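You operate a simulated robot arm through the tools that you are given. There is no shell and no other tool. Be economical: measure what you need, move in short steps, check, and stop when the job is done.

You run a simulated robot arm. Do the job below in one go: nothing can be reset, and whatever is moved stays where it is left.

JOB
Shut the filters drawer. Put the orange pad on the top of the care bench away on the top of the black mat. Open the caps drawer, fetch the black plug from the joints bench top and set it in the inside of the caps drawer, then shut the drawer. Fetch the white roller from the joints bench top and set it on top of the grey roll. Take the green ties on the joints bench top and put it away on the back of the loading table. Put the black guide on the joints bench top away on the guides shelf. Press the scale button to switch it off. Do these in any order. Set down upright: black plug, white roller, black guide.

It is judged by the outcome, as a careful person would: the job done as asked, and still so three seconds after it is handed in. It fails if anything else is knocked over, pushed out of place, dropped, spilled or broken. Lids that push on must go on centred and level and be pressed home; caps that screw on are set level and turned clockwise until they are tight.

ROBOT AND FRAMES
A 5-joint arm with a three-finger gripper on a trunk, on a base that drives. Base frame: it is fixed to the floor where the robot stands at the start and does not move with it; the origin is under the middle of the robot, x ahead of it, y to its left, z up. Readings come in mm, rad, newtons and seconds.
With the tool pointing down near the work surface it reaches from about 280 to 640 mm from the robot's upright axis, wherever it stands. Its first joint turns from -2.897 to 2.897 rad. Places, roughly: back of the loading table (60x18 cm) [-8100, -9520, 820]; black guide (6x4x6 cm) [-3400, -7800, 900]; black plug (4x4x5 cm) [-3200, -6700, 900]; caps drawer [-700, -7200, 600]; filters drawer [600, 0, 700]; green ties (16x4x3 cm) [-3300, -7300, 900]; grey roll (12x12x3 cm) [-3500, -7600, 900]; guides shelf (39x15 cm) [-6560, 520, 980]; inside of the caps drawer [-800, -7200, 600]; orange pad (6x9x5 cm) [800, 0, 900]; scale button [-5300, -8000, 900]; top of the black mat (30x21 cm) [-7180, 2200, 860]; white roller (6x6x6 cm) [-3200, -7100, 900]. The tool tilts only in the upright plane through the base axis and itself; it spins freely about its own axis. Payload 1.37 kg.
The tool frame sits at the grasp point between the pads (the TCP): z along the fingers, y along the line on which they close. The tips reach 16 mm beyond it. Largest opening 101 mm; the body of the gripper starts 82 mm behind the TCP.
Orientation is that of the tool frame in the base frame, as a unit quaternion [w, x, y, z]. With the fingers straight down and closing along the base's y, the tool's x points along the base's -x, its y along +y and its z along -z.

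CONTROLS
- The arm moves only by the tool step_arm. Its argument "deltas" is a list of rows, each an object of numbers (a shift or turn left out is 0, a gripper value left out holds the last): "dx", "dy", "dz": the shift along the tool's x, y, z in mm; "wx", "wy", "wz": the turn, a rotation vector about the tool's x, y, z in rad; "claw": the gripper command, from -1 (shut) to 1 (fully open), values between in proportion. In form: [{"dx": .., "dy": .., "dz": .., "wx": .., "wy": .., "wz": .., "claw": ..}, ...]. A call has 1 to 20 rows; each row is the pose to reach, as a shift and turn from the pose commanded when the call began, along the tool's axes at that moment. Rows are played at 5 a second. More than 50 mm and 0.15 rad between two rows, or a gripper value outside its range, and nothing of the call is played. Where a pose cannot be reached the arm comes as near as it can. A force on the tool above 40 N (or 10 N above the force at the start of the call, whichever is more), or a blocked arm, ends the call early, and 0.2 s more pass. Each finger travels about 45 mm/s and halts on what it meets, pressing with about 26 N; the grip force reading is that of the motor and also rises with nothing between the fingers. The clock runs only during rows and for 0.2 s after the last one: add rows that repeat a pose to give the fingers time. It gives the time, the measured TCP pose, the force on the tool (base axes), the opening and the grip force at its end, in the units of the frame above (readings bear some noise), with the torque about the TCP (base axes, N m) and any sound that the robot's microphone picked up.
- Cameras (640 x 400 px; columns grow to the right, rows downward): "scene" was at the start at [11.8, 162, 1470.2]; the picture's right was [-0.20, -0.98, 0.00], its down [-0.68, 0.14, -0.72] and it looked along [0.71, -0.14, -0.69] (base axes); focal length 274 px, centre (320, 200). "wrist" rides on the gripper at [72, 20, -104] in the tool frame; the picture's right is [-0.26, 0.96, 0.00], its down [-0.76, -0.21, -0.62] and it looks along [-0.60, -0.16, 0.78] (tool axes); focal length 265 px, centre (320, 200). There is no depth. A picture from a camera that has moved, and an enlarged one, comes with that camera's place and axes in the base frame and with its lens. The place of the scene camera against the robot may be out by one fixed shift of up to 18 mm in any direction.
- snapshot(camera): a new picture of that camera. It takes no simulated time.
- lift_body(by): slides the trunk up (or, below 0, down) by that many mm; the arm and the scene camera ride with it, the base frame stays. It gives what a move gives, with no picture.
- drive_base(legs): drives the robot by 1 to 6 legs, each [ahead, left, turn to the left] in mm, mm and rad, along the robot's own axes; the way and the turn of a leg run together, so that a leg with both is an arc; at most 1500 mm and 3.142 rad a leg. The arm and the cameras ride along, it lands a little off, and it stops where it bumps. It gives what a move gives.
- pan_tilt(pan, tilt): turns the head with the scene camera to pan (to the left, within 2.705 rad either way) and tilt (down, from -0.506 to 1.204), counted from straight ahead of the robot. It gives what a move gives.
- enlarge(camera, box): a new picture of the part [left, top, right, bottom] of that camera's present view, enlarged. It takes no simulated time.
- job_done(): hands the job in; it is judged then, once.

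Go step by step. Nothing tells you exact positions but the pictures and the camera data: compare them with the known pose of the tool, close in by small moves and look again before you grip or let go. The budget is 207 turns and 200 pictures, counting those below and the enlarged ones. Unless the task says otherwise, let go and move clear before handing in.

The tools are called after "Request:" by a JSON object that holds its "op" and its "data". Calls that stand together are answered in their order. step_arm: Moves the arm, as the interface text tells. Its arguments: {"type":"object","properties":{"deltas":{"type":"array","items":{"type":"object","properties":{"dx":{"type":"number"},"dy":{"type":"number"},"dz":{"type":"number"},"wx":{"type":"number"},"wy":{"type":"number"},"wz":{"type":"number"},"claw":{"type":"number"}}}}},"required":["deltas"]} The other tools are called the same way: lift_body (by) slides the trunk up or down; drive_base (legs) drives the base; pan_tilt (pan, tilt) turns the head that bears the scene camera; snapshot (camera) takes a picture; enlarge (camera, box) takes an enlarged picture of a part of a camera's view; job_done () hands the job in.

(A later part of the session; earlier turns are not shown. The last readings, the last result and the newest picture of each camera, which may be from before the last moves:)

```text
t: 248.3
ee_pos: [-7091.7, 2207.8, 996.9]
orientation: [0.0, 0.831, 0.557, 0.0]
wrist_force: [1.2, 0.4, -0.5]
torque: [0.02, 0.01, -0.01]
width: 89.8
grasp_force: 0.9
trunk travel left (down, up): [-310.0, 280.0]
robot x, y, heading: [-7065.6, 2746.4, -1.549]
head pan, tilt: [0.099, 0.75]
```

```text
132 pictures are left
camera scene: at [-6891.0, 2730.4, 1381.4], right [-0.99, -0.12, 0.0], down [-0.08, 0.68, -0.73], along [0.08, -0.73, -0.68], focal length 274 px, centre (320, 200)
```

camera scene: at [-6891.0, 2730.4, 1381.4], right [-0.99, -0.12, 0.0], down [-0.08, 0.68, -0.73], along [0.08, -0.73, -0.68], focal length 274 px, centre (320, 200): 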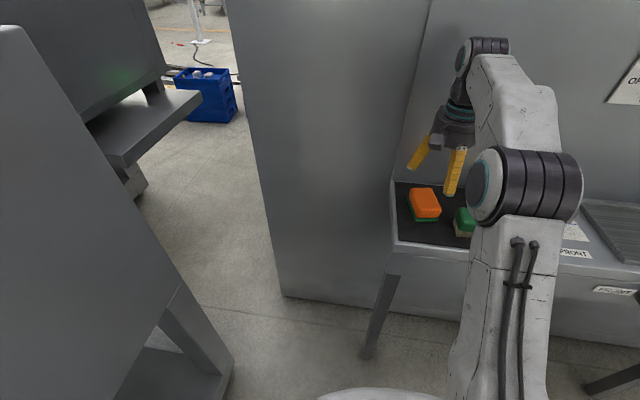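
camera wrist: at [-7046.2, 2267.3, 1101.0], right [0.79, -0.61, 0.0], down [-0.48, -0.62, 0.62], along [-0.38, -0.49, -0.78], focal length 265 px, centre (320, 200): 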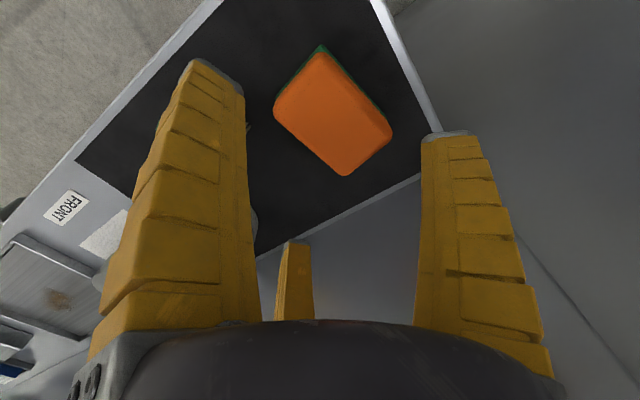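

The orange pad lies fully on the mat. Now I'll retract, back out and return along the north aisle toward the joints bench area.

Request:
{"op": "step_arm", "data": {"deltas": [{"dx": 40}, {"dx": 80}, {"dx": 120}, {"dx": 160}, {"dx": 200}, {"dx": 200}]}}

Request:
{"op": "drive_base", "data": {"legs": [[-900, 0, 0], [0, 0, 1.55], [1450, 0, 0]]}}

```text
t: 249.7
ee_pos: [-7011.6, 2393.9, 994.8]
orientation: [0.001, 0.832, 0.555, -0.001]
wrist_force: [-0.5, -0.1, -0.1]
torque: [0.01, 0.01, 0.0]
width: 89.8
grasp_force: 1.0
trunk travel left (down, up): [-310.0, 280.0]
robot x, y, heading: [-7066.3, 2750.5, -1.554]
head pan, tilt: [0.099, 0.75]
```

```text
t: 265.0
ee_pos: [-5277.8, 3594.7, 994.4]
orientation: [0.001, 0.236, 0.972, 0.0]
wrist_force: [0.0, -0.3, -0.4]
torque: [0.0, 0.02, -0.01]
width: 89.8
grasp_force: 0.8
trunk travel left (down, up): [-310.0, 280.0]
robot x, y, heading: [-5635.7, 3569.9, -0.064]
head pan, tilt: [0.099, 0.75]
```

Request:
{"op": "drive_base", "data": {"legs": [[1400, 100, 0.07], [1350, 80, 0], [1300, 450, 0], [1450, 0, 0]]}}

```text
t: 291.5
ee_pos: [192.8, 4314.3, 995.3]
orientation: [0.001, 0.198, 0.98, 0.0]
wrist_force: [-0.2, 0.1, 0.3]
torque: [0.0, -0.01, 0.0]
width: 89.8
grasp_force: 0.9
trunk travel left (down, up): [-310.0, 280.0]
robot x, y, heading: [-162.5, 4264.4, 0.01]
head pan, tilt: [0.099, 0.75]
```

Request:
{"op": "drive_base", "data": {"legs": [[0, 0, -1.57], [1200, 120, 0], [1150, 0, 0], [900, -600, 0], [1100, 0, 0]]}}

Request:
{"op": "pan_tilt", "data": {"pan": 0.0, "tilt": 0.3}}

Request:
{"op": "snapshot", "data": {"camera": "scene"}}

```text
t: 310.4
ee_pos: [-137.4, 889.9, 993.9]
orientation: [0.0, 0.812, 0.584, -0.001]
wrist_force: [0.5, 1.4, 0.3]
torque: [-0.03, 0.03, -0.05]
width: 89.5
grasp_force: 1.2
trunk travel left (down, up): [-310.0, 280.0]
robot x, y, heading: [-214.4, 1242.1, -1.485]
head pan, tilt: [0.099, 0.75]
stopped in leg 4: the robot was blocked; the commanded pose is now the measured one
```

```text
t: 311.3
ee_pos: [-137.1, 889.7, 993.6]
orientation: [0.0, 0.812, 0.584, -0.001]
wrist_force: [0.4, -0.6, 0.0]
torque: [0.01, -0.02, 0.03]
width: 89.4
grasp_force: 1.2
trunk travel left (down, up): [-310.0, 280.0]
robot x, y, heading: [-214.0, 1237.6, -1.489]
head pan, tilt: [0.0, 0.3]
```

```text
131 pictures are left
camera scene: at [-47.1, 1224.3, 1421.6], right [-1.0, -0.08, 0.0], down [-0.03, 0.3, -0.95], along [0.08, -0.95, -0.3], focal length 274 px, centre (320, 200)
```

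scene: 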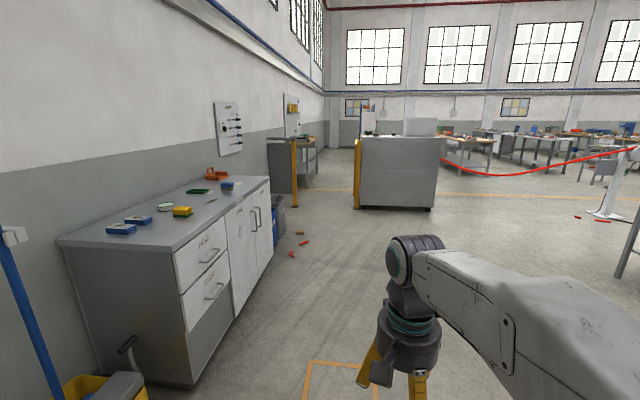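

I was blocked, likely by the cleaning sign. Look down to check.

Request:
{"op": "pan_tilt", "data": {"pan": 0.5, "tilt": 1.15}}

Request:
{"op": "snapshot", "data": {"camera": "scene"}}

```text
t: 312.5
ee_pos: [-136.6, 890.3, 993.5]
orientation: [0.0, 0.812, 0.584, -0.001]
wrist_force: [0.8, 0.8, -0.3]
torque: [0.01, 0.02, 0.0]
width: 89.5
grasp_force: 1.4
trunk travel left (down, up): [-310.0, 280.0]
robot x, y, heading: [-217.0, 1239.0, -1.487]
head pan, tilt: [0.499, 1.15]
```

```text
130 pictures are left
camera scene: at [-22.1, 1267.5, 1352.6], right [-0.83, -0.55, 0.0], down [-0.5, 0.76, -0.41], along [0.23, -0.34, -0.91], focal length 274 px, centre (320, 200)
```

scene: 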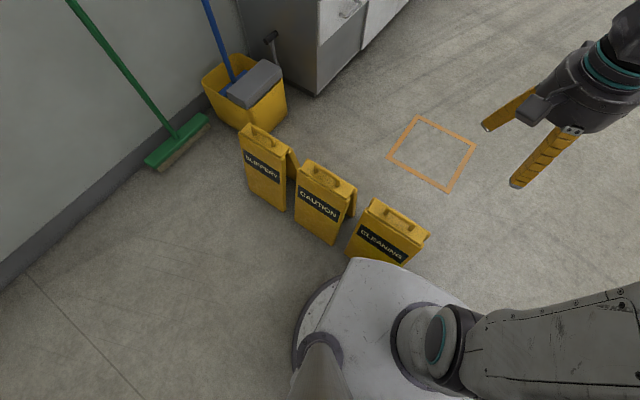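

The signs all still stand. I'll back off, sidestep and go round them to the west.

Request:
{"op": "drive_base", "data": {"legs": [[-200, 0, -0.08], [0, -650, 0], [1450, 0, 0], [1000, 400, 0]]}}

Request:
{"op": "pan_tilt", "data": {"pan": 0.2, "tilt": 0.4}}

Request:
{"op": "snapshot", "data": {"camera": "scene"}}

```text
t: 329.1
ee_pos: [-368.6, -1361.5, 994.6]
orientation: [0.0, 0.831, 0.556, -0.001]
wrist_force: [0.0, 0.3, -0.8]
torque: [0.01, -0.01, 0.01]
width: 89.6
grasp_force: 0.4
trunk travel left (down, up): [-310.0, 280.0]
robot x, y, heading: [-421.1, -1010.1, -1.556]
head pan, tilt: [0.499, 1.15]
```

```text
t: 330.2
ee_pos: [-368.8, -1360.8, 995.7]
orientation: [0.001, 0.832, 0.555, -0.001]
wrist_force: [-0.9, 0.5, 0.2]
torque: [-0.02, 0.01, 0.02]
width: 89.9
grasp_force: 1.1
trunk travel left (down, up): [-310.0, 280.0]
robot x, y, heading: [-424.0, -1011.7, -1.552]
head pan, tilt: [0.201, 0.4]
```

```text
129 pictures are left
camera scene: at [-237.3, -1031.2, 1412.4], right [-0.98, -0.21, 0.0], down [-0.08, 0.38, -0.92], along [0.2, -0.9, -0.39], focal length 274 px, centre (320, 200)
```

scene: 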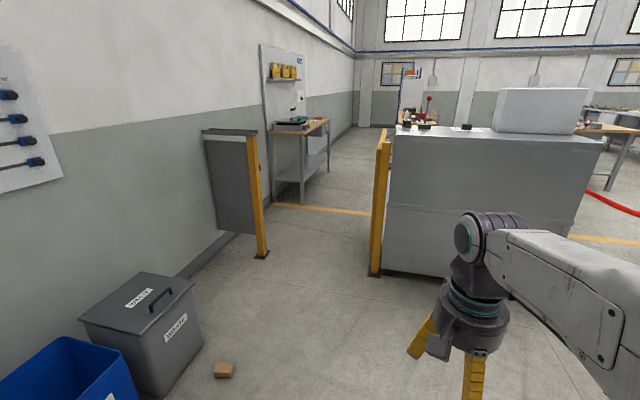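

The gate posts are at x -277 and 724 at y -2880. I'll drive through the middle, clear of the brown block.

Request:
{"op": "drive_base", "data": {"legs": [[900, 440, 0], [800, 150, 0], [1200, 0, 0]]}}

Request:
{"op": "pan_tilt", "data": {"pan": -0.3, "tilt": 0.3}}

Request:
{"op": "snapshot", "data": {"camera": "scene"}}

```text
t: 344.7
ee_pos: [304.7, -4156.3, 994.5]
orientation: [0.0, 0.833, 0.554, -0.001]
wrist_force: [0.2, 0.4, 0.5]
torque: [-0.05, 0.02, -0.01]
width: 89.7
grasp_force: 0.9
trunk travel left (down, up): [-310.0, 280.0]
robot x, y, heading: [251.0, -3800.7, -1.558]
head pan, tilt: [0.201, 0.4]
```

```text
t: 345.6
ee_pos: [304.4, -4155.5, 993.6]
orientation: [0.0, 0.833, 0.553, -0.001]
wrist_force: [-0.4, -0.2, 0.0]
torque: [0.02, -0.02, -0.04]
width: 89.6
grasp_force: 1.0
trunk travel left (down, up): [-310.0, 280.0]
robot x, y, heading: [250.7, -3800.5, -1.562]
head pan, tilt: [-0.3, 0.3]
```

```text
128 pictures are left
camera scene: at [391.9, -3825.3, 1421.7], right [-0.96, 0.29, 0.0], down [0.08, 0.28, -0.96], along [-0.27, -0.92, -0.3], focal length 274 px, centre (320, 200)
```

scene: 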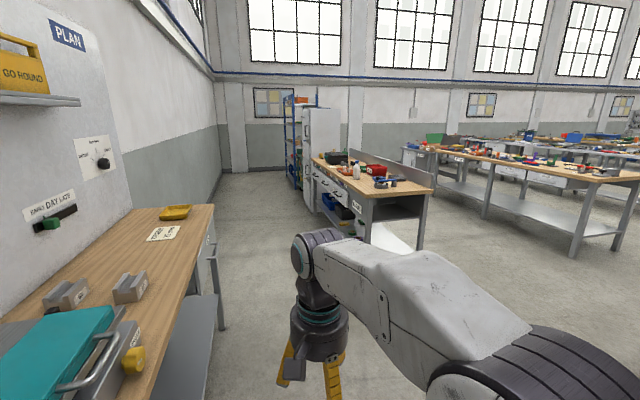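

The caps bench is ahead right, with its drawers on the +x side; the joints bench is the next row beyond. I'll drive down and turn to face the caps drawer.

Request:
{"op": "drive_base", "data": {"legs": [[1500, -130, 0], [1450, -80, 0], [400, 0, 0], [0, 0, -1.57]]}}

Request:
{"op": "pan_tilt", "data": {"pan": -0.1, "tilt": 0.6}}

Request:
{"op": "snapshot", "data": {"camera": "scene"}}

```text
refused: leg 1 is longer than a leg can be; nothing moved
```

```text
t: 346.4
ee_pos: [304.7, -4156.6, 994.1]
orientation: [0.0, 0.833, 0.554, -0.001]
wrist_force: [0.6, 0.1, 0.6]
torque: [0.0, -0.02, -0.02]
width: 89.6
grasp_force: 1.0
trunk travel left (down, up): [-310.0, 280.0]
robot x, y, heading: [253.6, -3802.9, -1.559]
head pan, tilt: [-0.099, 0.6]
```

```text
127 pictures are left
camera scene: at [410.6, -3823.9, 1394.3], right [-1.0, 0.09, 0.0], down [0.05, 0.56, -0.83], along [-0.07, -0.82, -0.56], focal length 274 px, centre (320, 200)
```

scene: 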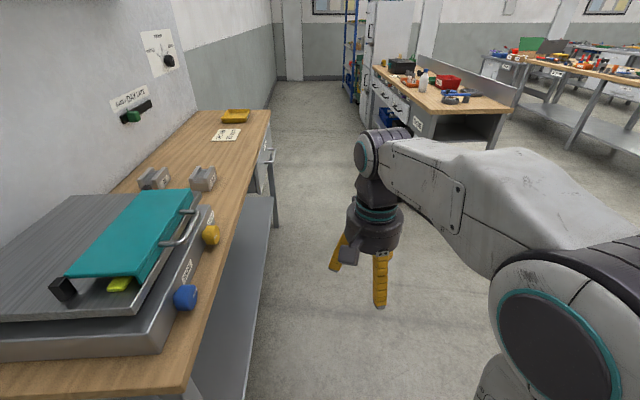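

Request:
{"op": "drive_base", "data": {"legs": [[1450, -130, 0], [1450, -80, 0], [400, 0, 0], [0, 0, -1.57]]}}

Request:
{"op": "snapshot", "data": {"camera": "scene"}}

```text
t: 366.4
ee_pos: [-301.6, -7147.3, 994.2]
orientation: [0.0, 0.979, -0.205, -0.001]
wrist_force: [-1.2, 0.1, 0.5]
torque: [0.03, 0.03, 0.01]
width: 89.8
grasp_force: 0.6
trunk travel left (down, up): [-310.0, 280.0]
robot x, y, heading: [54.0, -7097.7, 3.142]
head pan, tilt: [-0.099, 0.6]
```

```text
126 pictures are left
camera scene: at [16.0, -7263.6, 1394.2], right [0.1, 0.99, 0.0], down [0.56, -0.06, -0.83], along [-0.82, 0.09, -0.56], focal length 274 px, centre (320, 200)
```

scene: 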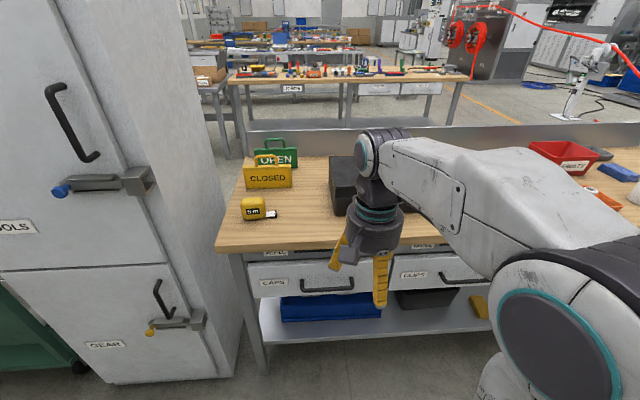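

The CAPS drawer's handle is at roughly [-530, -7180, 690]. I'll sidestep to centre on it, spin the tool so the fingers can grip the bar from above and below, and lower for a better look.

Request:
{"op": "drive_base", "data": {"legs": [[0, 85, 0]]}}

Request:
{"op": "step_arm", "data": {"deltas": [{"dx": -10, "dy": -3, "wz": 0.145, "claw": 0.0}, {"dx": -20, "dy": -6, "wz": 0.29}, {"dx": -40, "dy": -12, "wz": 0.435}, {"dx": -60, "dy": -18, "wz": 0.58}, {"dx": -75, "dy": -24, "wz": 0.725}, {"dx": -75, "dy": -24, "wz": 0.87}, {"dx": -75, "dy": -24, "wz": 1.015}, {"dx": -75, "dy": -24, "wz": 1.159}, {"dx": -75, "dy": -24, "wz": 1.159}]}}

Request:
{"op": "lift_body", "data": {"by": -250}}

Request:
{"op": "snapshot", "data": {"camera": "scene"}}

Request:
{"op": "snapshot", "data": {"camera": "wrist"}}

```text
t: 367.5
ee_pos: [-302.2, -7234.8, 995.3]
orientation: [0.0, 0.979, -0.204, -0.001]
wrist_force: [0.0, -0.2, 0.4]
torque: [-0.01, 0.02, -0.03]
width: 90.1
grasp_force: 0.9
trunk travel left (down, up): [-310.0, 280.0]
robot x, y, heading: [54.1, -7182.4, 3.136]
head pan, tilt: [-0.099, 0.6]
```

```text
t: 369.5
ee_pos: [-361.8, -7182.0, 994.6]
orientation: [-0.001, -0.707, 0.707, 0.001]
wrist_force: [0.7, -0.2, 0.3]
torque: [0.04, 0.01, -0.01]
width: 54.3
grasp_force: 2.5
trunk travel left (down, up): [-310.0, 280.0]
robot x, y, heading: [52.2, -7189.4, 3.145]
head pan, tilt: [-0.099, 0.6]
```

```text
t: 372.1
ee_pos: [-361.8, -7182.5, 745.3]
orientation: [0.001, 0.708, -0.706, 0.0]
wrist_force: [-0.8, -0.2, 0.5]
torque: [0.03, 0.02, 0.01]
width: 54.4
grasp_force: 2.6
trunk travel left (down, up): [-60.0, 530.0]
robot x, y, heading: [55.5, -7185.5, 3.139]
head pan, tilt: [-0.099, 0.6]
```

```text
125 pictures are left
camera scene: at [16.0, -7349.9, 1144.3], right [0.1, 0.99, 0.0], down [0.56, -0.06, -0.83], along [-0.82, 0.08, -0.56], focal length 274 px, centre (320, 200)
```

scene: 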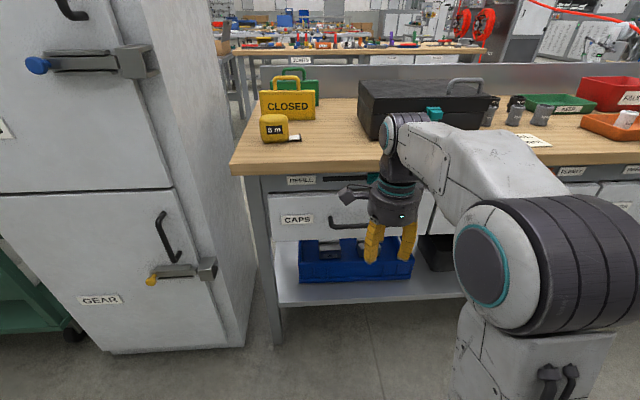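

```text
124 pictures are left
camera wrist: at [-381.1, -7254.6, 848.9], right [-0.96, 0.26, 0.0], down [0.21, 0.76, 0.62], along [0.16, 0.6, -0.78], focal length 265 px, centre (320, 200)
```

wrist: 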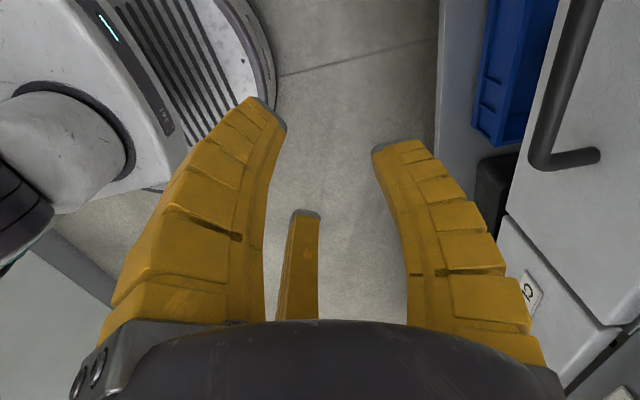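

Handle bar: centre about [-516, -7186, 670], standing about 40 mm off the face. I'll move forward a bit and pitch the tool to horizontal.

Request:
{"op": "step_arm", "data": {"deltas": [{"dy": 30}, {"dy": 60, "wx": -0.14}, {"dy": 70, "wx": -0.28}, {"dy": 70, "wx": -0.42}, {"dy": 70, "wx": -0.56}, {"dy": 70, "wx": -0.7}, {"dy": 70, "wx": -0.84}, {"dy": 70, "wx": -0.98}, {"dy": 70, "wx": -1.12}, {"dy": 70, "wx": -1.26}, {"dy": 70, "wx": -1.4}, {"dy": 70, "wx": -1.5}, {"dy": 70, "wx": -1.5}]}}

Request:
{"op": "snapshot", "data": {"camera": "wrist"}}

Request:
{"op": "snapshot", "data": {"camera": "scene"}}

```text
t: 374.9
ee_pos: [-460.5, -7186.5, 762.4]
orientation: [-0.482, -0.517, 0.517, 0.482]
wrist_force: [0.6, -0.4, 0.4]
torque: [0.0, 0.0, -0.02]
width: 54.4
grasp_force: 3.2
out of reach, approached as far as the arm can: row 11, 12, 13
trunk travel left (down, up): [-60.0, 530.0]
robot x, y, heading: [50.5, -7187.8, 3.141]
head pan, tilt: [-0.099, 0.6]
```

```text
123 pictures are left
camera wrist: at [-358.9, -7258.4, 788.8], right [-0.07, 0.26, 0.96], down [0.63, 0.76, -0.16], along [-0.77, 0.6, -0.22], focal length 265 px, centre (320, 200)
```

wrist: 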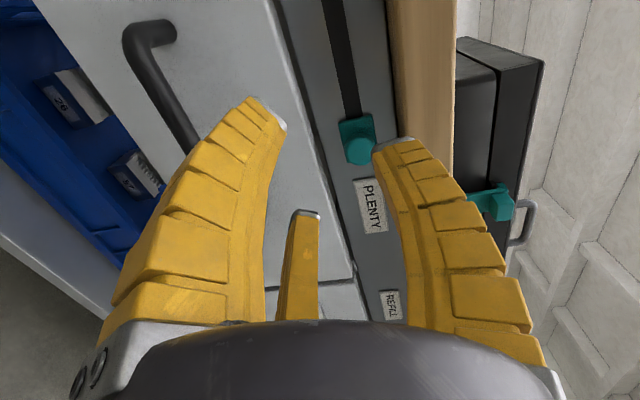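

```text
122 pictures are left
camera scene: at [16.0, -7349.9, 1144.2], right [0.1, 0.99, 0.0], down [0.56, -0.06, -0.83], along [-0.82, 0.08, -0.56], focal length 274 px, centre (320, 200)
```

scene: 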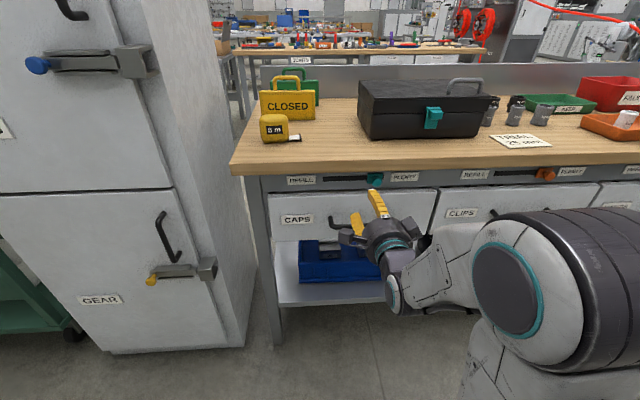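

The bar is at x about -517, z about 673. The tool is level now; I'll lower to the bar height and view before closing in.

Request:
{"op": "lift_body", "data": {"by": -55}}

Request:
{"op": "step_arm", "data": {"deltas": [{"dy": -12}, {"dy": -24}, {"dy": -34}, {"dy": -34}]}}

Request:
{"op": "snapshot", "data": {"camera": "wrist"}}

Request:
{"op": "snapshot", "data": {"camera": "scene"}}

```text
t: 375.8
ee_pos: [-462.0, -7185.6, 707.0]
orientation: [-0.482, -0.517, 0.517, 0.483]
wrist_force: [0.2, -0.5, -0.1]
torque: [0.01, 0.01, -0.02]
width: 54.3
grasp_force: 3.2
trunk travel left (down, up): [-5.0, 585.0]
robot x, y, heading: [53.8, -7184.4, 3.14]
head pan, tilt: [-0.099, 0.6]
```

```text
t: 376.8
ee_pos: [-474.6, -7185.3, 679.2]
orientation: [-0.482, -0.516, 0.518, 0.483]
wrist_force: [0.1, 0.6, 0.9]
torque: [-0.04, 0.03, -0.01]
width: 54.5
grasp_force: 3.0
out of reach, approached as far as the arm can: row 1, 2, 3, 4
trunk travel left (down, up): [-5.0, 585.0]
robot x, y, heading: [51.1, -7185.2, 3.142]
head pan, tilt: [-0.099, 0.6]
```

```text
121 pictures are left
camera wrist: at [-371.8, -7258.2, 705.8], right [-0.07, 0.26, 0.96], down [0.63, 0.76, -0.16], along [-0.77, 0.6, -0.22], focal length 265 px, centre (320, 200)
```

wrist: 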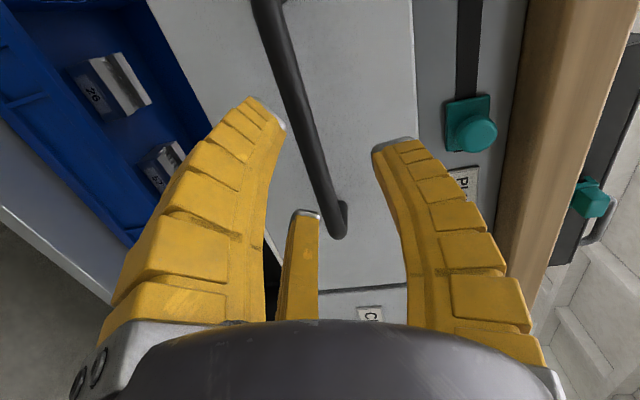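

```text
120 pictures are left
camera scene: at [16.0, -7349.9, 1089.2], right [0.1, 0.99, 0.0], down [0.56, -0.06, -0.83], along [-0.82, 0.08, -0.56], focal length 274 px, centre (320, 200)
```

scene: 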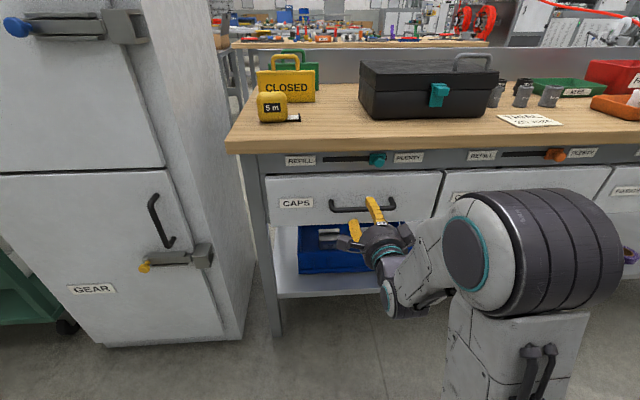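

The bar is now between the fingers' level. I'll tilt slightly down to stay in reach and move forward over the bar.

Request:
{"op": "step_arm", "data": {"deltas": [{"wx": 0.1, "dy": -2}, {"wx": 0.18, "dy": -4, "dz": 5}, {"wx": 0.18, "dy": -4, "dz": 15}, {"wx": 0.18, "dy": -4, "dz": 25}, {"wx": 0.18, "dy": -4, "dz": 33}, {"wx": 0.18, "dy": -4, "dz": 39}, {"wx": 0.18, "dy": -4, "dz": 39}]}}

Request:
{"op": "snapshot", "data": {"camera": "wrist"}}

Request:
{"op": "enlarge", "data": {"camera": "scene", "box": [270, 140, 470, 280]}}

```text
t: 378.4
ee_pos: [-514.0, -7187.2, 673.0]
orientation: [0.434, 0.559, -0.558, -0.433]
wrist_force: [0.5, 0.6, 0.0]
torque: [0.0, 0.02, -0.02]
width: 54.3
grasp_force: 3.2
trunk travel left (down, up): [-5.0, 585.0]
robot x, y, heading: [53.4, -7185.2, 3.139]
head pan, tilt: [-0.099, 0.6]
```

```text
119 pictures are left
camera wrist: at [-418.8, -7258.4, 718.0], right [-0.24, 0.26, 0.93], down [0.65, 0.76, -0.05], along [-0.72, 0.6, -0.35], focal length 265 px, centre (320, 200)
```

wrist: 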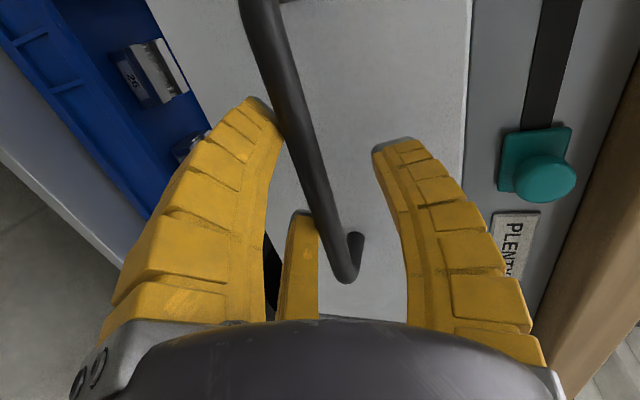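

```text
2.86 times, centred on (370, 210) of scene
camera zoom: at [16.0, -7349.9, 1089.2], right [0.1, 0.99, 0.0], down [0.56, -0.06, -0.83], along [-0.82, 0.08, -0.56], focal length 782 px, centre (177, 171)
```

zoom: 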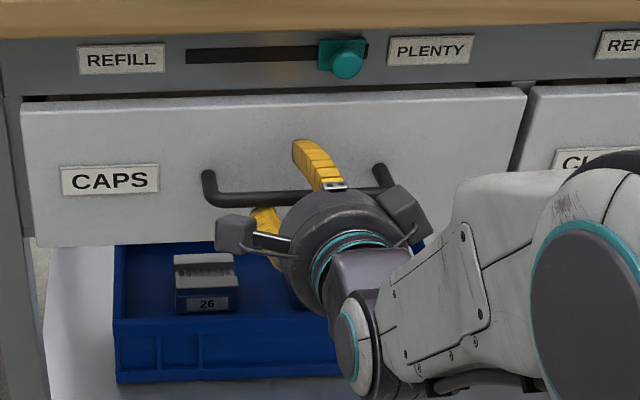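

The bar runs between the upper finger and the lower pair. Closing on it.

Request:
{"op": "step_arm", "data": {"deltas": [{"claw": -1}, {"dz": 0}, {"dz": 0}, {"dz": 0}, {"dz": 0}]}}

Request:
{"op": "snapshot", "data": {"camera": "wrist"}}

```text
t: 379.6
ee_pos: [-514.2, -7186.2, 665.8]
orientation: [0.429, 0.563, -0.562, -0.428]
wrist_force: [2.2, 1.4, -27.2]
torque: [-0.06, -0.08, -0.06]
width: 19.1
grasp_force: 28.0
trunk travel left (down, up): [-5.0, 585.0]
robot x, y, heading: [57.9, -7186.9, 3.139]
head pan, tilt: [-0.099, 0.6]
```

```text
117 pictures are left
camera wrist: at [-418.6, -7258.4, 713.1], right [-0.26, 0.26, 0.93], down [0.65, 0.76, -0.04], along [-0.71, 0.6, -0.37], focal length 265 px, centre (320, 200)
```

wrist: 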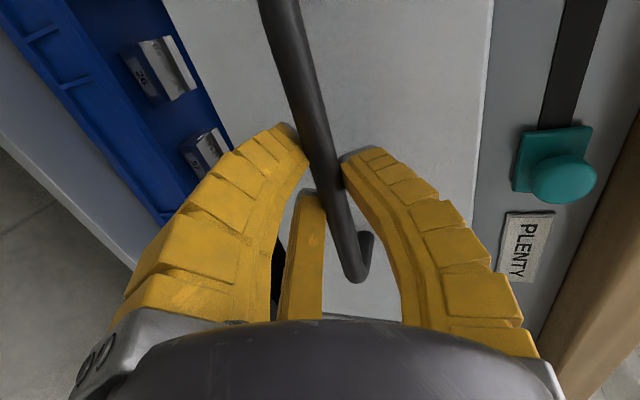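

Gripped. I'll ease the tool down a little and pull the drawer by driving the base back.

Request:
{"op": "step_arm", "data": {"deltas": [{"dy": -5, "dz": 1}, {"dy": -5, "dz": 1}]}}

Request:
{"op": "drive_base", "data": {"legs": [[-150, 0, 0]]}}

Request:
{"op": "snapshot", "data": {"camera": "scene"}}

```text
t: 380.2
ee_pos: [-513.4, -7186.1, 665.8]
orientation: [0.432, 0.56, -0.559, -0.432]
wrist_force: [6.6, 3.8, -14.1]
torque: [-0.01, -0.01, -0.07]
width: 18.1
grasp_force: 28.0
trunk travel left (down, up): [-5.0, 585.0]
robot x, y, heading: [50.2, -7186.4, 3.138]
head pan, tilt: [-0.099, 0.6]
```

```text
t: 381.6
ee_pos: [-366.0, -7190.3, 667.3]
orientation: [0.433, 0.562, -0.557, -0.431]
wrist_force: [-1.2, -21.4, -14.4]
torque: [-0.1, -0.05, 0.01]
width: 16.0
grasp_force: 27.9
trunk travel left (down, up): [-5.0, 585.0]
robot x, y, heading: [204.0, -7186.9, -3.138]
head pan, tilt: [-0.099, 0.6]
```

```text
116 pictures are left
camera scene: at [164.5, -7351.9, 1088.9], right [0.1, 1.0, 0.0], down [0.56, -0.05, -0.82], along [-0.82, 0.08, -0.57], focal length 274 px, centre (320, 200)
```

scene: 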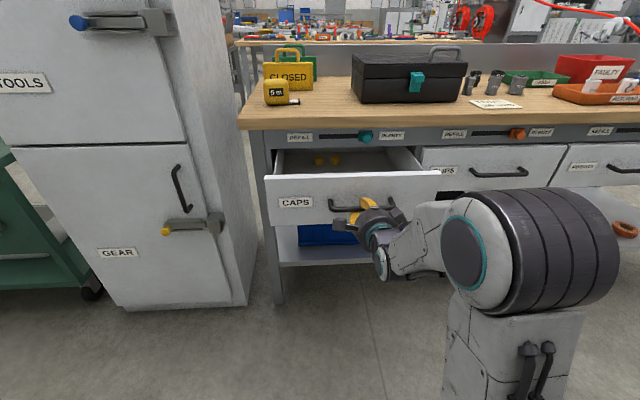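

The drawer is opening. Pull another 110 mm.

Request:
{"op": "drive_base", "data": {"legs": [[-110, 0, 0]]}}

Request:
{"op": "snapshot", "data": {"camera": "scene"}}

```text
t: 382.8
ee_pos: [-256.0, -7191.3, 666.2]
orientation: [0.434, 0.562, -0.556, -0.432]
wrist_force: [-0.4, -23.3, -6.5]
torque: [-0.13, -0.04, 0.01]
width: 15.2
grasp_force: 27.6
trunk travel left (down, up): [-5.0, 585.0]
robot x, y, heading: [314.2, -7184.6, -3.139]
head pan, tilt: [-0.099, 0.6]
```

```text
115 pictures are left
camera scene: at [275.7, -7352.0, 1088.9], right [0.1, 1.0, 0.0], down [0.56, -0.05, -0.82], along [-0.82, 0.08, -0.57], focal length 274 px, centre (320, 200)
```

scene: 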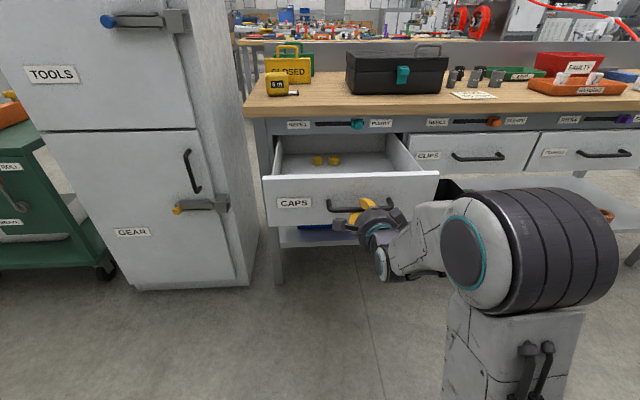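

The drawer is open about 257 mm with yellow plugs in it. I'll release, back away, re-point the tool down and raise.

Request:
{"op": "step_arm", "data": {"deltas": [{"claw": 0.1}, {"dz": 0}, {"dz": 0}, {"dz": -20, "dy": -4}, {"dz": -45, "dy": -10}]}}

Request:
{"op": "drive_base", "data": {"legs": [[-150, 0, 0]]}}

Request:
{"op": "step_arm", "data": {"deltas": [{"dz": 20, "wx": 0.13}, {"dz": 30, "wx": 0.26}, {"dz": 40, "wx": 0.4}, {"dz": 40, "wx": 0.54}, {"dz": 40, "wx": 0.68}, {"dz": 40, "wx": 0.82}, {"dz": 40, "wx": 0.96}, {"dz": 40, "wx": 1.1}, {"dz": 40, "wx": 1.2}, {"dz": 40, "wx": 1.32}, {"dz": 40, "wx": 1.32}]}}

Request:
{"op": "lift_body", "data": {"by": 300}}

Request:
{"op": "snapshot", "data": {"camera": "scene"}}

```text
t: 384.0
ee_pos: [-206.0, -7189.3, 667.7]
orientation: [0.434, 0.561, -0.558, -0.431]
wrist_force: [-1.0, -0.5, 0.0]
torque: [0.03, -0.03, -0.01]
width: 59.3
grasp_force: 2.2
trunk travel left (down, up): [-5.0, 585.0]
robot x, y, heading: [313.9, -7186.3, -3.141]
head pan, tilt: [-0.099, 0.6]
```

```text
t: 385.4
ee_pos: [-56.4, -7190.0, 667.4]
orientation: [0.435, 0.562, -0.557, -0.431]
wrist_force: [0.3, -0.7, 0.3]
torque: [0.01, -0.01, -0.01]
width: 59.0
grasp_force: 3.1
trunk travel left (down, up): [-5.0, 585.0]
robot x, y, heading: [464.5, -7186.3, -3.14]
head pan, tilt: [-0.099, 0.6]
```

```text
t: 387.8
ee_pos: [-95.2, -7191.2, 657.5]
orientation: [-0.001, 0.711, -0.704, 0.001]
wrist_force: [0.0, 0.5, -1.1]
torque: [0.0, -0.03, 0.01]
width: 59.2
grasp_force: 2.5
trunk travel left (down, up): [-5.0, 585.0]
robot x, y, heading: [462.7, -7187.0, -3.139]
head pan, tilt: [-0.099, 0.6]
```

```text
t: 390.8
ee_pos: [-94.7, -7191.2, 957.2]
orientation: [0.0, 0.71, -0.704, 0.001]
wrist_force: [0.3, 0.2, -0.4]
torque: [0.02, -0.03, -0.03]
width: 59.3
grasp_force: 2.9
trunk travel left (down, up): [-305.0, 285.0]
robot x, y, heading: [462.8, -7185.3, -3.138]
head pan, tilt: [-0.099, 0.6]
```

```text
114 pictures are left
camera scene: at [428.3, -7350.1, 1389.2], right [0.1, 1.0, 0.0], down [0.56, -0.05, -0.83], along [-0.82, 0.08, -0.56], focal length 274 px, centre (320, 200)
```

scene: 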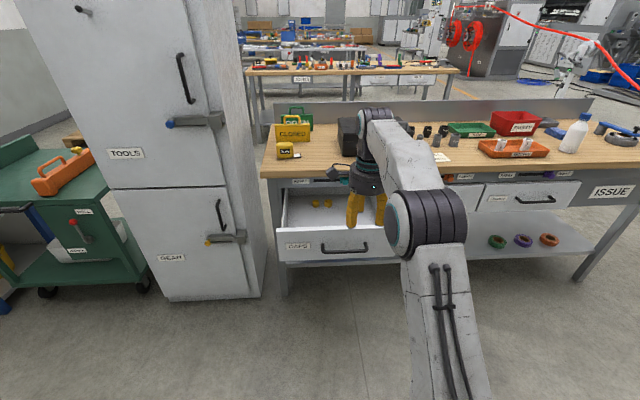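

Next, around the north end of this bench to the joints bench.

Request:
{"op": "drive_base", "data": {"legs": [[330, -1000, 0], [0, -1200, 0], [1450, 0, 0], [700, 0, 0]]}}

Request:
{"op": "pan_tilt", "data": {"pan": 0.4, "tilt": 0.4}}

Request:
{"op": "snapshot", "data": {"camera": "scene"}}

```text
t: 411.9
ee_pos: [-2549.4, -4981.8, 957.9]
orientation: [0.001, -0.704, 0.71, -0.001]
wrist_force: [1.3, 0.0, -0.1]
torque: [0.02, 0.02, -0.01]
width: 59.1
grasp_force: 1.9
trunk travel left (down, up): [-305.0, 285.0]
robot x, y, heading: [-1991.8, -4985.4, 3.13]
head pan, tilt: [-0.099, 0.6]
```

```text
t: 412.8
ee_pos: [-2550.7, -4982.3, 957.5]
orientation: [0.001, -0.705, 0.709, -0.001]
wrist_force: [0.0, -0.3, -0.1]
torque: [-0.03, -0.01, 0.0]
width: 59.3
grasp_force: 2.8
trunk travel left (down, up): [-305.0, 285.0]
robot x, y, heading: [-1993.7, -4985.9, 3.129]
head pan, tilt: [0.4, 0.4]
```

```text
113 pictures are left
camera scene: at [-2027.6, -5194.6, 1407.4], right [-0.38, 0.93, 0.0], down [0.36, 0.15, -0.92], along [-0.85, -0.35, -0.39], focal length 274 px, centre (320, 200)
```

scene: 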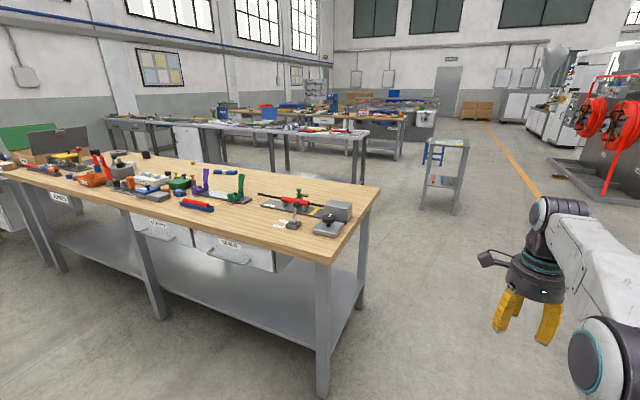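

The bench spans x about -2724 to -3472; the wanted items are on its west half, so I'll work from the west side. Retract, drive round its north end and turn to face it.

Request:
{"op": "step_arm", "data": {"deltas": [{"dy": -40}, {"dy": -80}, {"dy": -120}, {"dy": -160}, {"dy": -200}, {"dy": -220}, {"dy": -220}]}}

Request:
{"op": "lift_body", "data": {"by": 180}}

Request:
{"op": "drive_base", "data": {"legs": [[1450, 0, 0], [430, 0, 0], [0, 1000, 0], [0, 0, 3.14]]}}

Request:
{"op": "pan_tilt", "data": {"pan": -0.5, "tilt": 0.6}}

Request:
{"op": "snapshot", "data": {"camera": "scene"}}

```text
t: 414.4
ee_pos: [-2327.9, -4983.9, 957.0]
orientation: [0.002, -0.705, 0.71, -0.001]
wrist_force: [-0.1, -0.8, -0.6]
torque: [0.03, -0.01, 0.01]
width: 58.9
grasp_force: 2.7
trunk travel left (down, up): [-305.0, 285.0]
robot x, y, heading: [-1995.0, -4984.9, 3.131]
head pan, tilt: [0.4, 0.4]
```

```text
t: 416.4
ee_pos: [-2328.7, -4982.8, 1138.2]
orientation: [0.001, -0.704, 0.71, -0.001]
wrist_force: [0.0, -0.6, 0.8]
torque: [0.02, 0.01, 0.02]
width: 59.4
grasp_force: 2.7
trunk travel left (down, up): [-485.0, 105.0]
robot x, y, heading: [-1991.6, -4984.4, 3.127]
head pan, tilt: [0.4, 0.4]
```

```text
t: 438.0
ee_pos: [-3610.6, -5991.8, 1139.3]
orientation: [-0.001, 0.755, 0.656, -0.001]
wrist_force: [-0.4, 0.7, -0.5]
torque: [0.02, -0.02, 0.02]
width: 59.4
grasp_force: 2.6
trunk travel left (down, up): [-485.0, 105.0]
robot x, y, heading: [-3946.2, -5946.1, -0.145]
head pan, tilt: [0.4, 0.4]
```

```text
t: 439.2
ee_pos: [-3611.2, -5993.9, 1138.3]
orientation: [-0.001, 0.755, 0.656, -0.001]
wrist_force: [-0.9, 0.0, -0.2]
torque: [0.02, 0.01, 0.02]
width: 59.1
grasp_force: 2.8
trunk travel left (down, up): [-485.0, 105.0]
robot x, y, heading: [-3943.9, -5945.4, -0.142]
head pan, tilt: [-0.499, 0.6]
```

```text
112 pictures are left
camera scene: at [-3917.9, -5812.9, 1569.3], right [-0.6, -0.8, 0.0], down [-0.45, 0.34, -0.83], along [0.66, -0.49, -0.56], focal length 274 px, centre (320, 200)
```

scene: 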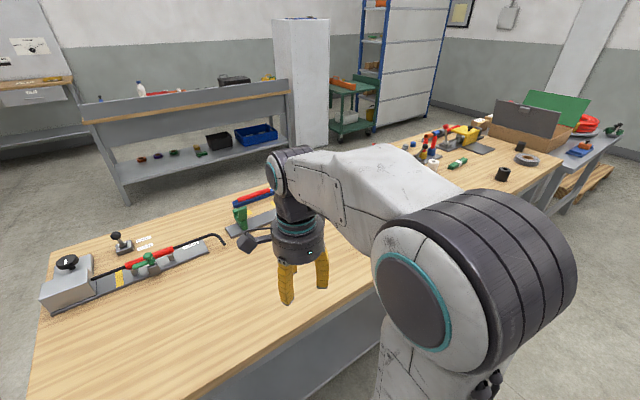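

I see the small items near the far end of the bench. Straighten and strafe toward them.

Request:
{"op": "drive_base", "data": {"legs": [[0, 0, 0.142], [80, -950, 0]]}}

Request:
{"op": "pan_tilt", "data": {"pan": -0.4, "tilt": 0.75}}

Request:
{"op": "snapshot", "data": {"camera": "scene"}}

Request:
{"op": "snapshot", "data": {"camera": "wrist"}}

```text
t: 444.8
ee_pos: [-3532.3, -6898.9, 1138.0]
orientation: [-0.001, 0.71, 0.705, -0.001]
wrist_force: [-0.3, 0.3, 0.9]
torque: [0.02, 0.02, -0.03]
width: 59.2
grasp_force: 2.6
trunk travel left (down, up): [-485.0, 105.0]
robot x, y, heading: [-3869.5, -6894.8, -0.009]
head pan, tilt: [-0.499, 0.6]
```

```text
t: 445.5
ee_pos: [-3532.1, -6898.3, 1137.6]
orientation: [-0.001, 0.709, 0.705, -0.001]
wrist_force: [-0.3, 0.8, -1.1]
torque: [-0.02, -0.02, -0.02]
width: 59.2
grasp_force: 2.8
trunk travel left (down, up): [-485.0, 105.0]
robot x, y, heading: [-3873.0, -6896.8, -0.012]
head pan, tilt: [-0.4, 0.75]
```

```text
111 pictures are left
camera scene: at [-3861.3, -6750.6, 1556.4], right [-0.4, -0.92, 0.0], down [-0.62, 0.27, -0.73], along [0.67, -0.29, -0.68], focal length 274 px, centre (320, 200)
```

scene: 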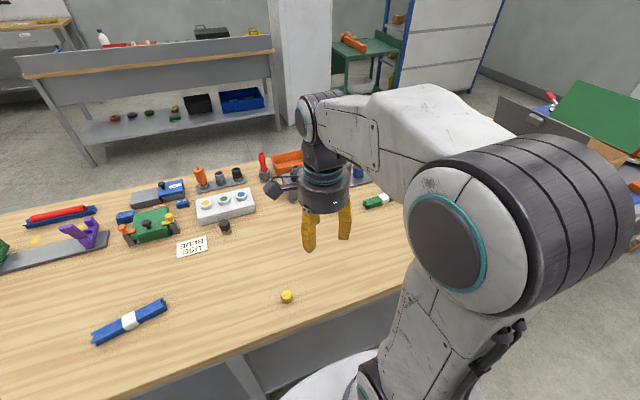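

```text
110 pictures are left
camera wrist: at [-3512.1, -6827.4, 1242.5], right [0.96, -0.27, 0.0], down [-0.21, -0.75, 0.62], along [-0.17, -0.6, -0.78], focal length 265 px, centre (320, 200)
```

wrist: 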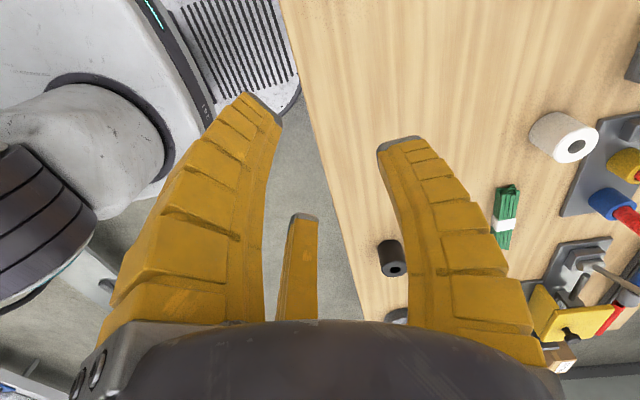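

The black plug is at about [-3194, -6702], the white roller about [-3232, -7074], the green ties about [-3282, -7228]. I'll line up with the plug first.

Request:
{"op": "drive_base", "data": {"legs": [[65, 190, 0]]}}

Request:
{"op": "step_arm", "data": {"deltas": [{"dy": 40}, {"dy": 80}, {"dy": 120}, {"dy": 160}, {"dy": 190}, {"dy": 190}]}}

Request:
{"op": "lift_body", "data": {"by": -60}}

Request:
{"op": "snapshot", "data": {"camera": "scene"}}

Request:
{"op": "snapshot", "data": {"camera": "wrist"}}

```text
t: 447.3
ee_pos: [-3467.9, -6708.9, 1138.6]
orientation: [-0.001, 0.713, 0.701, -0.001]
wrist_force: [0.3, -0.4, -0.1]
torque: [-0.04, -0.02, -0.01]
width: 58.9
grasp_force: 2.7
trunk travel left (down, up): [-485.0, 105.0]
robot x, y, heading: [-3800.4, -6702.9, -0.019]
head pan, tilt: [-0.4, 0.75]
stopped in leg 1: the robot was blocked; the commanded pose is now the measured one
```

```text
t: 448.7
ee_pos: [-3278.4, -6715.4, 1137.5]
orientation: [-0.001, 0.713, 0.701, -0.001]
wrist_force: [0.1, 0.2, -0.6]
torque: [-0.04, 0.0, 0.02]
width: 59.1
grasp_force: 2.9
trunk travel left (down, up): [-485.0, 105.0]
robot x, y, heading: [-3807.7, -6700.0, -0.024]
head pan, tilt: [-0.4, 0.75]
```

```text
t: 449.7
ee_pos: [-3278.5, -6715.1, 1076.9]
orientation: [-0.001, 0.713, 0.701, -0.001]
wrist_force: [0.3, -0.2, -0.1]
torque: [-0.01, 0.01, 0.01]
width: 59.1
grasp_force: 2.5
trunk travel left (down, up): [-425.0, 165.0]
robot x, y, heading: [-3805.1, -6706.1, -0.019]
head pan, tilt: [-0.4, 0.75]
```

```text
109 pictures are left
camera scene: at [-3795.2, -6557.9, 1496.4], right [-0.41, -0.91, 0.0], down [-0.62, 0.28, -0.73], along [0.67, -0.3, -0.68], focal length 274 px, centre (320, 200)
```

scene: 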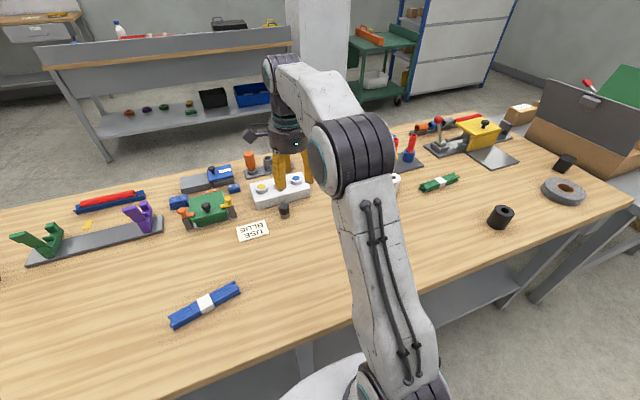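

```text
108 pictures are left
camera wrist: at [-3257.9, -6643.4, 1181.4], right [0.96, -0.28, 0.0], down [-0.22, -0.75, 0.62], along [-0.18, -0.6, -0.78], focal length 265 px, centre (320, 200)
```

wrist: 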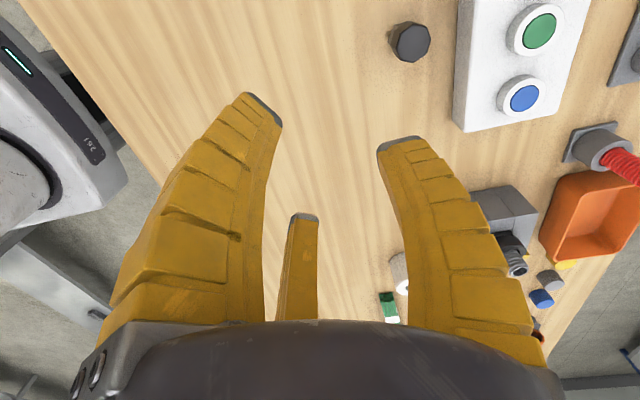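

The plug's head is at about [-3195, -6700], 50 mm from the white button panel. I'll rotate the tool 60° so no finger points at the panel, and move above it.

Request:
{"op": "step_arm", "data": {"deltas": [{"dx": 4, "dy": 20, "dz": 10, "wz": -0.15, "claw": 0.5}, {"dx": 8, "dy": 40, "dz": 20, "wz": -0.3}, {"dx": 12, "dy": 60, "dz": 30, "wz": -0.45}, {"dx": 16, "dy": 82, "dz": 40, "wz": -0.6}, {"dx": 16, "dy": 82, "dz": 55, "wz": -0.75}, {"dx": 16, "dy": 82, "dz": 70, "wz": -0.9}, {"dx": 16, "dy": 82, "dz": 85, "wz": -1.047}, {"dx": 16, "dy": 82, "dz": 85, "wz": -1.047}]}}

Request:
{"op": "snapshot", "data": {"camera": "wrist"}}

Request:
{"op": "enlarge", "data": {"camera": "scene", "box": [210, 130, 370, 250]}}

```text
t: 451.5
ee_pos: [-3197.5, -6700.5, 992.0]
orientation: [-0.003, 0.266, 0.964, 0.0]
wrist_force: [0.1, -0.1, -0.1]
torque: [-0.02, 0.01, 0.0]
width: 78.1
grasp_force: 2.6
trunk travel left (down, up): [-425.0, 165.0]
robot x, y, heading: [-3805.5, -6703.5, -0.022]
head pan, tilt: [-0.4, 0.75]
```

```text
107 pictures are left
camera wrist: at [-3249.1, -6646.8, 1096.8], right [0.72, 0.69, 0.0], down [0.54, -0.57, 0.62], along [0.43, -0.45, -0.79], focal length 265 px, centre (320, 200)
```

wrist: 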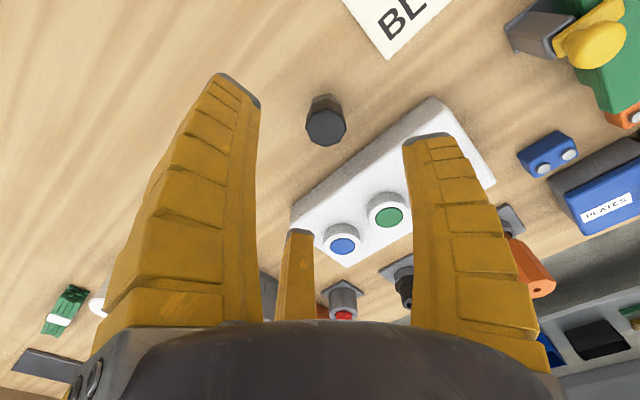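

```text
3.33 times, centred on (290, 190) of scene
camera zoom: at [-3795.1, -6557.9, 1496.4], right [-0.41, -0.91, 0.0], down [-0.62, 0.28, -0.73], along [0.67, -0.3, -0.68], focal length 912 px, centre (420, 233)
```

zoom: 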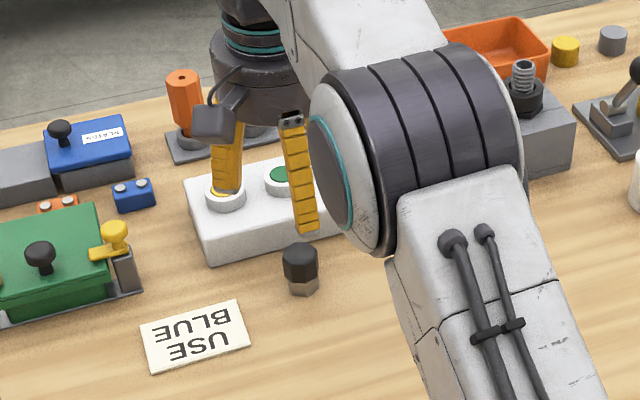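

The plug is centred under the tool. I'll narrow the opening and descend to grip it around mid-height.

Request:
{"op": "step_arm", "data": {"deltas": [{"dz": 0, "claw": 0.25}, {"dz": 20, "dy": 2}, {"dz": 40, "dy": 2}, {"dz": 60, "dy": 2}, {"dz": 72, "dy": 2}, {"dz": 80, "dy": 2}, {"dz": 80, "dy": 2}]}}

Request:
{"op": "snapshot", "data": {"camera": "wrist"}}

Request:
{"op": "enlarge", "data": {"camera": "scene", "box": [210, 130, 370, 250]}}

```text
t: 453.1
ee_pos: [-3196.5, -6698.3, 909.3]
orientation: [-0.001, 0.267, 0.964, 0.0]
wrist_force: [0.4, 0.0, -0.3]
torque: [-0.02, 0.05, 0.0]
width: 66.5
grasp_force: 2.4
trunk travel left (down, up): [-425.0, 165.0]
robot x, y, heading: [-3808.1, -6704.3, -0.02]
head pan, tilt: [-0.4, 0.75]
```

```text
105 pictures are left
camera wrist: at [-3247.5, -6644.3, 1014.1], right [0.72, 0.69, 0.0], down [0.54, -0.57, 0.62], along [0.43, -0.45, -0.79], focal length 265 px, centre (320, 200)
```

wrist: 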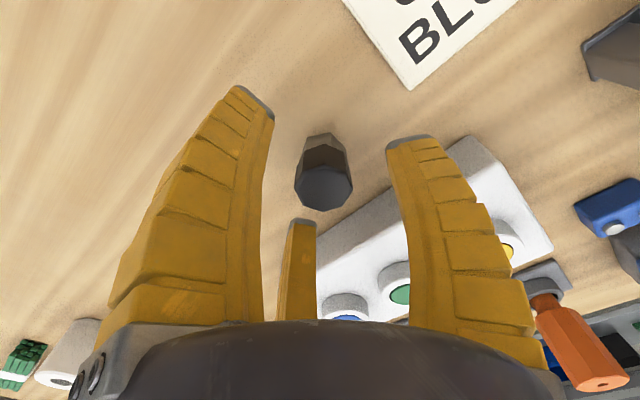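

```text
3.33 times, centred on (290, 190) of scene
camera zoom: at [-3795.0, -6557.8, 1496.4], right [-0.41, -0.91, 0.0], down [-0.62, 0.28, -0.73], along [0.67, -0.3, -0.68], focal length 912 px, centre (420, 233)
```

zoom: 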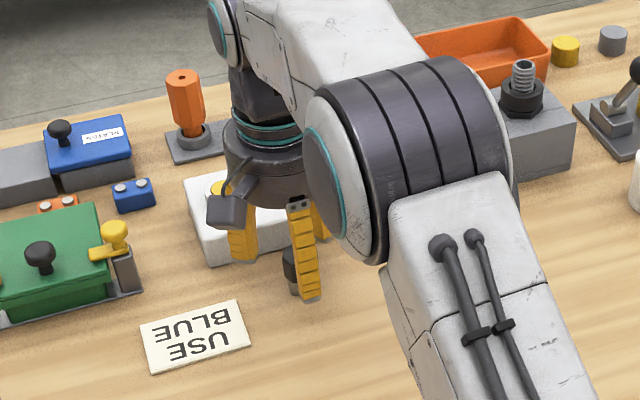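

The plug stands between the three fingers. Closing.

Request:
{"op": "step_arm", "data": {"deltas": [{"claw": -1}, {"dz": 0}, {"dz": 0}, {"dz": 0}, {"dz": 0}, {"dz": 0}]}}

Request:
{"op": "snapshot", "data": {"camera": "wrist"}}

```text
t: 454.5
ee_pos: [-3195.7, -6698.3, 909.1]
orientation: [-0.002, 0.268, 0.963, 0.0]
wrist_force: [0.1, 0.3, 1.2]
torque: [0.0, 0.03, 0.02]
width: 0.0
grasp_force: 25.9
trunk travel left (down, up): [-425.0, 165.0]
robot x, y, heading: [-3805.8, -6704.1, -0.022]
head pan, tilt: [-0.4, 0.75]
```

```text
103 pictures are left
camera wrist: at [-3247.5, -6644.4, 1014.3], right [0.72, 0.69, 0.0], down [0.54, -0.57, 0.62], along [0.43, -0.45, -0.79], focal length 265 px, centre (320, 200)
```

wrist: 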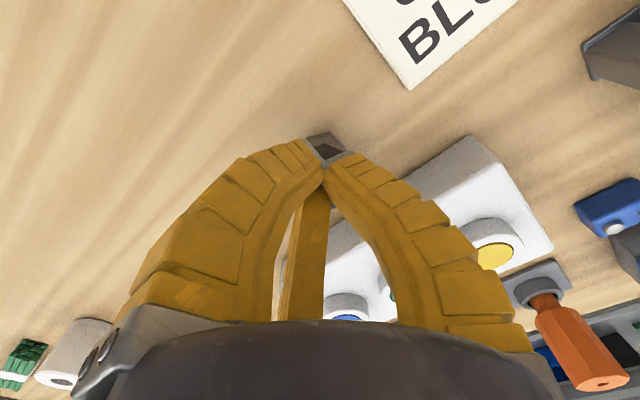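

The fingers closed on nothing; I need a better height estimate. Open and look again.

Request:
{"op": "step_arm", "data": {"deltas": [{"dz": -30, "claw": -1}, {"dz": -60, "claw": 0.3}, {"dz": -60}, {"dz": -60}]}}

Request:
{"op": "snapshot", "data": {"camera": "wrist"}}

Request:
{"op": "enlarge", "data": {"camera": "scene", "box": [240, 160, 340, 240]}}

```text
t: 455.5
ee_pos: [-3195.3, -6700.0, 972.4]
orientation: [-0.003, 0.267, 0.964, 0.0]
wrist_force: [0.3, 0.4, 0.2]
torque: [-0.02, 0.01, -0.01]
width: 68.8
grasp_force: 2.3
trunk travel left (down, up): [-425.0, 165.0]
robot x, y, heading: [-3803.1, -6705.6, -0.019]
head pan, tilt: [-0.4, 0.75]
```

```text
102 pictures are left
camera wrist: at [-3247.1, -6644.9, 1076.0], right [0.72, 0.69, 0.0], down [0.54, -0.57, 0.62], along [0.43, -0.45, -0.79], focal length 265 px, centre (320, 200)
```

wrist: 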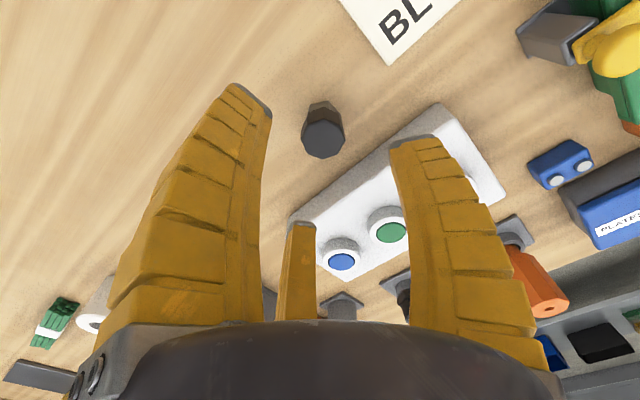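

```text
5.00 times, centred on (290, 200) of scene
camera zoom: at [-3794.9, -6557.9, 1496.4], right [-0.41, -0.91, 0.0], down [-0.62, 0.28, -0.73], along [0.67, -0.3, -0.68], focal length 1368 px, centre (470, 200)
```

zoom: 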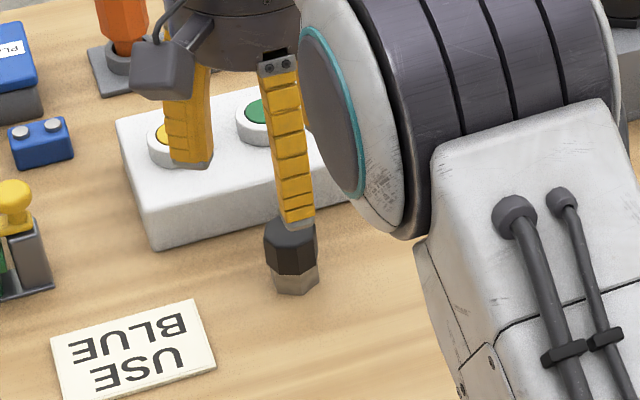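

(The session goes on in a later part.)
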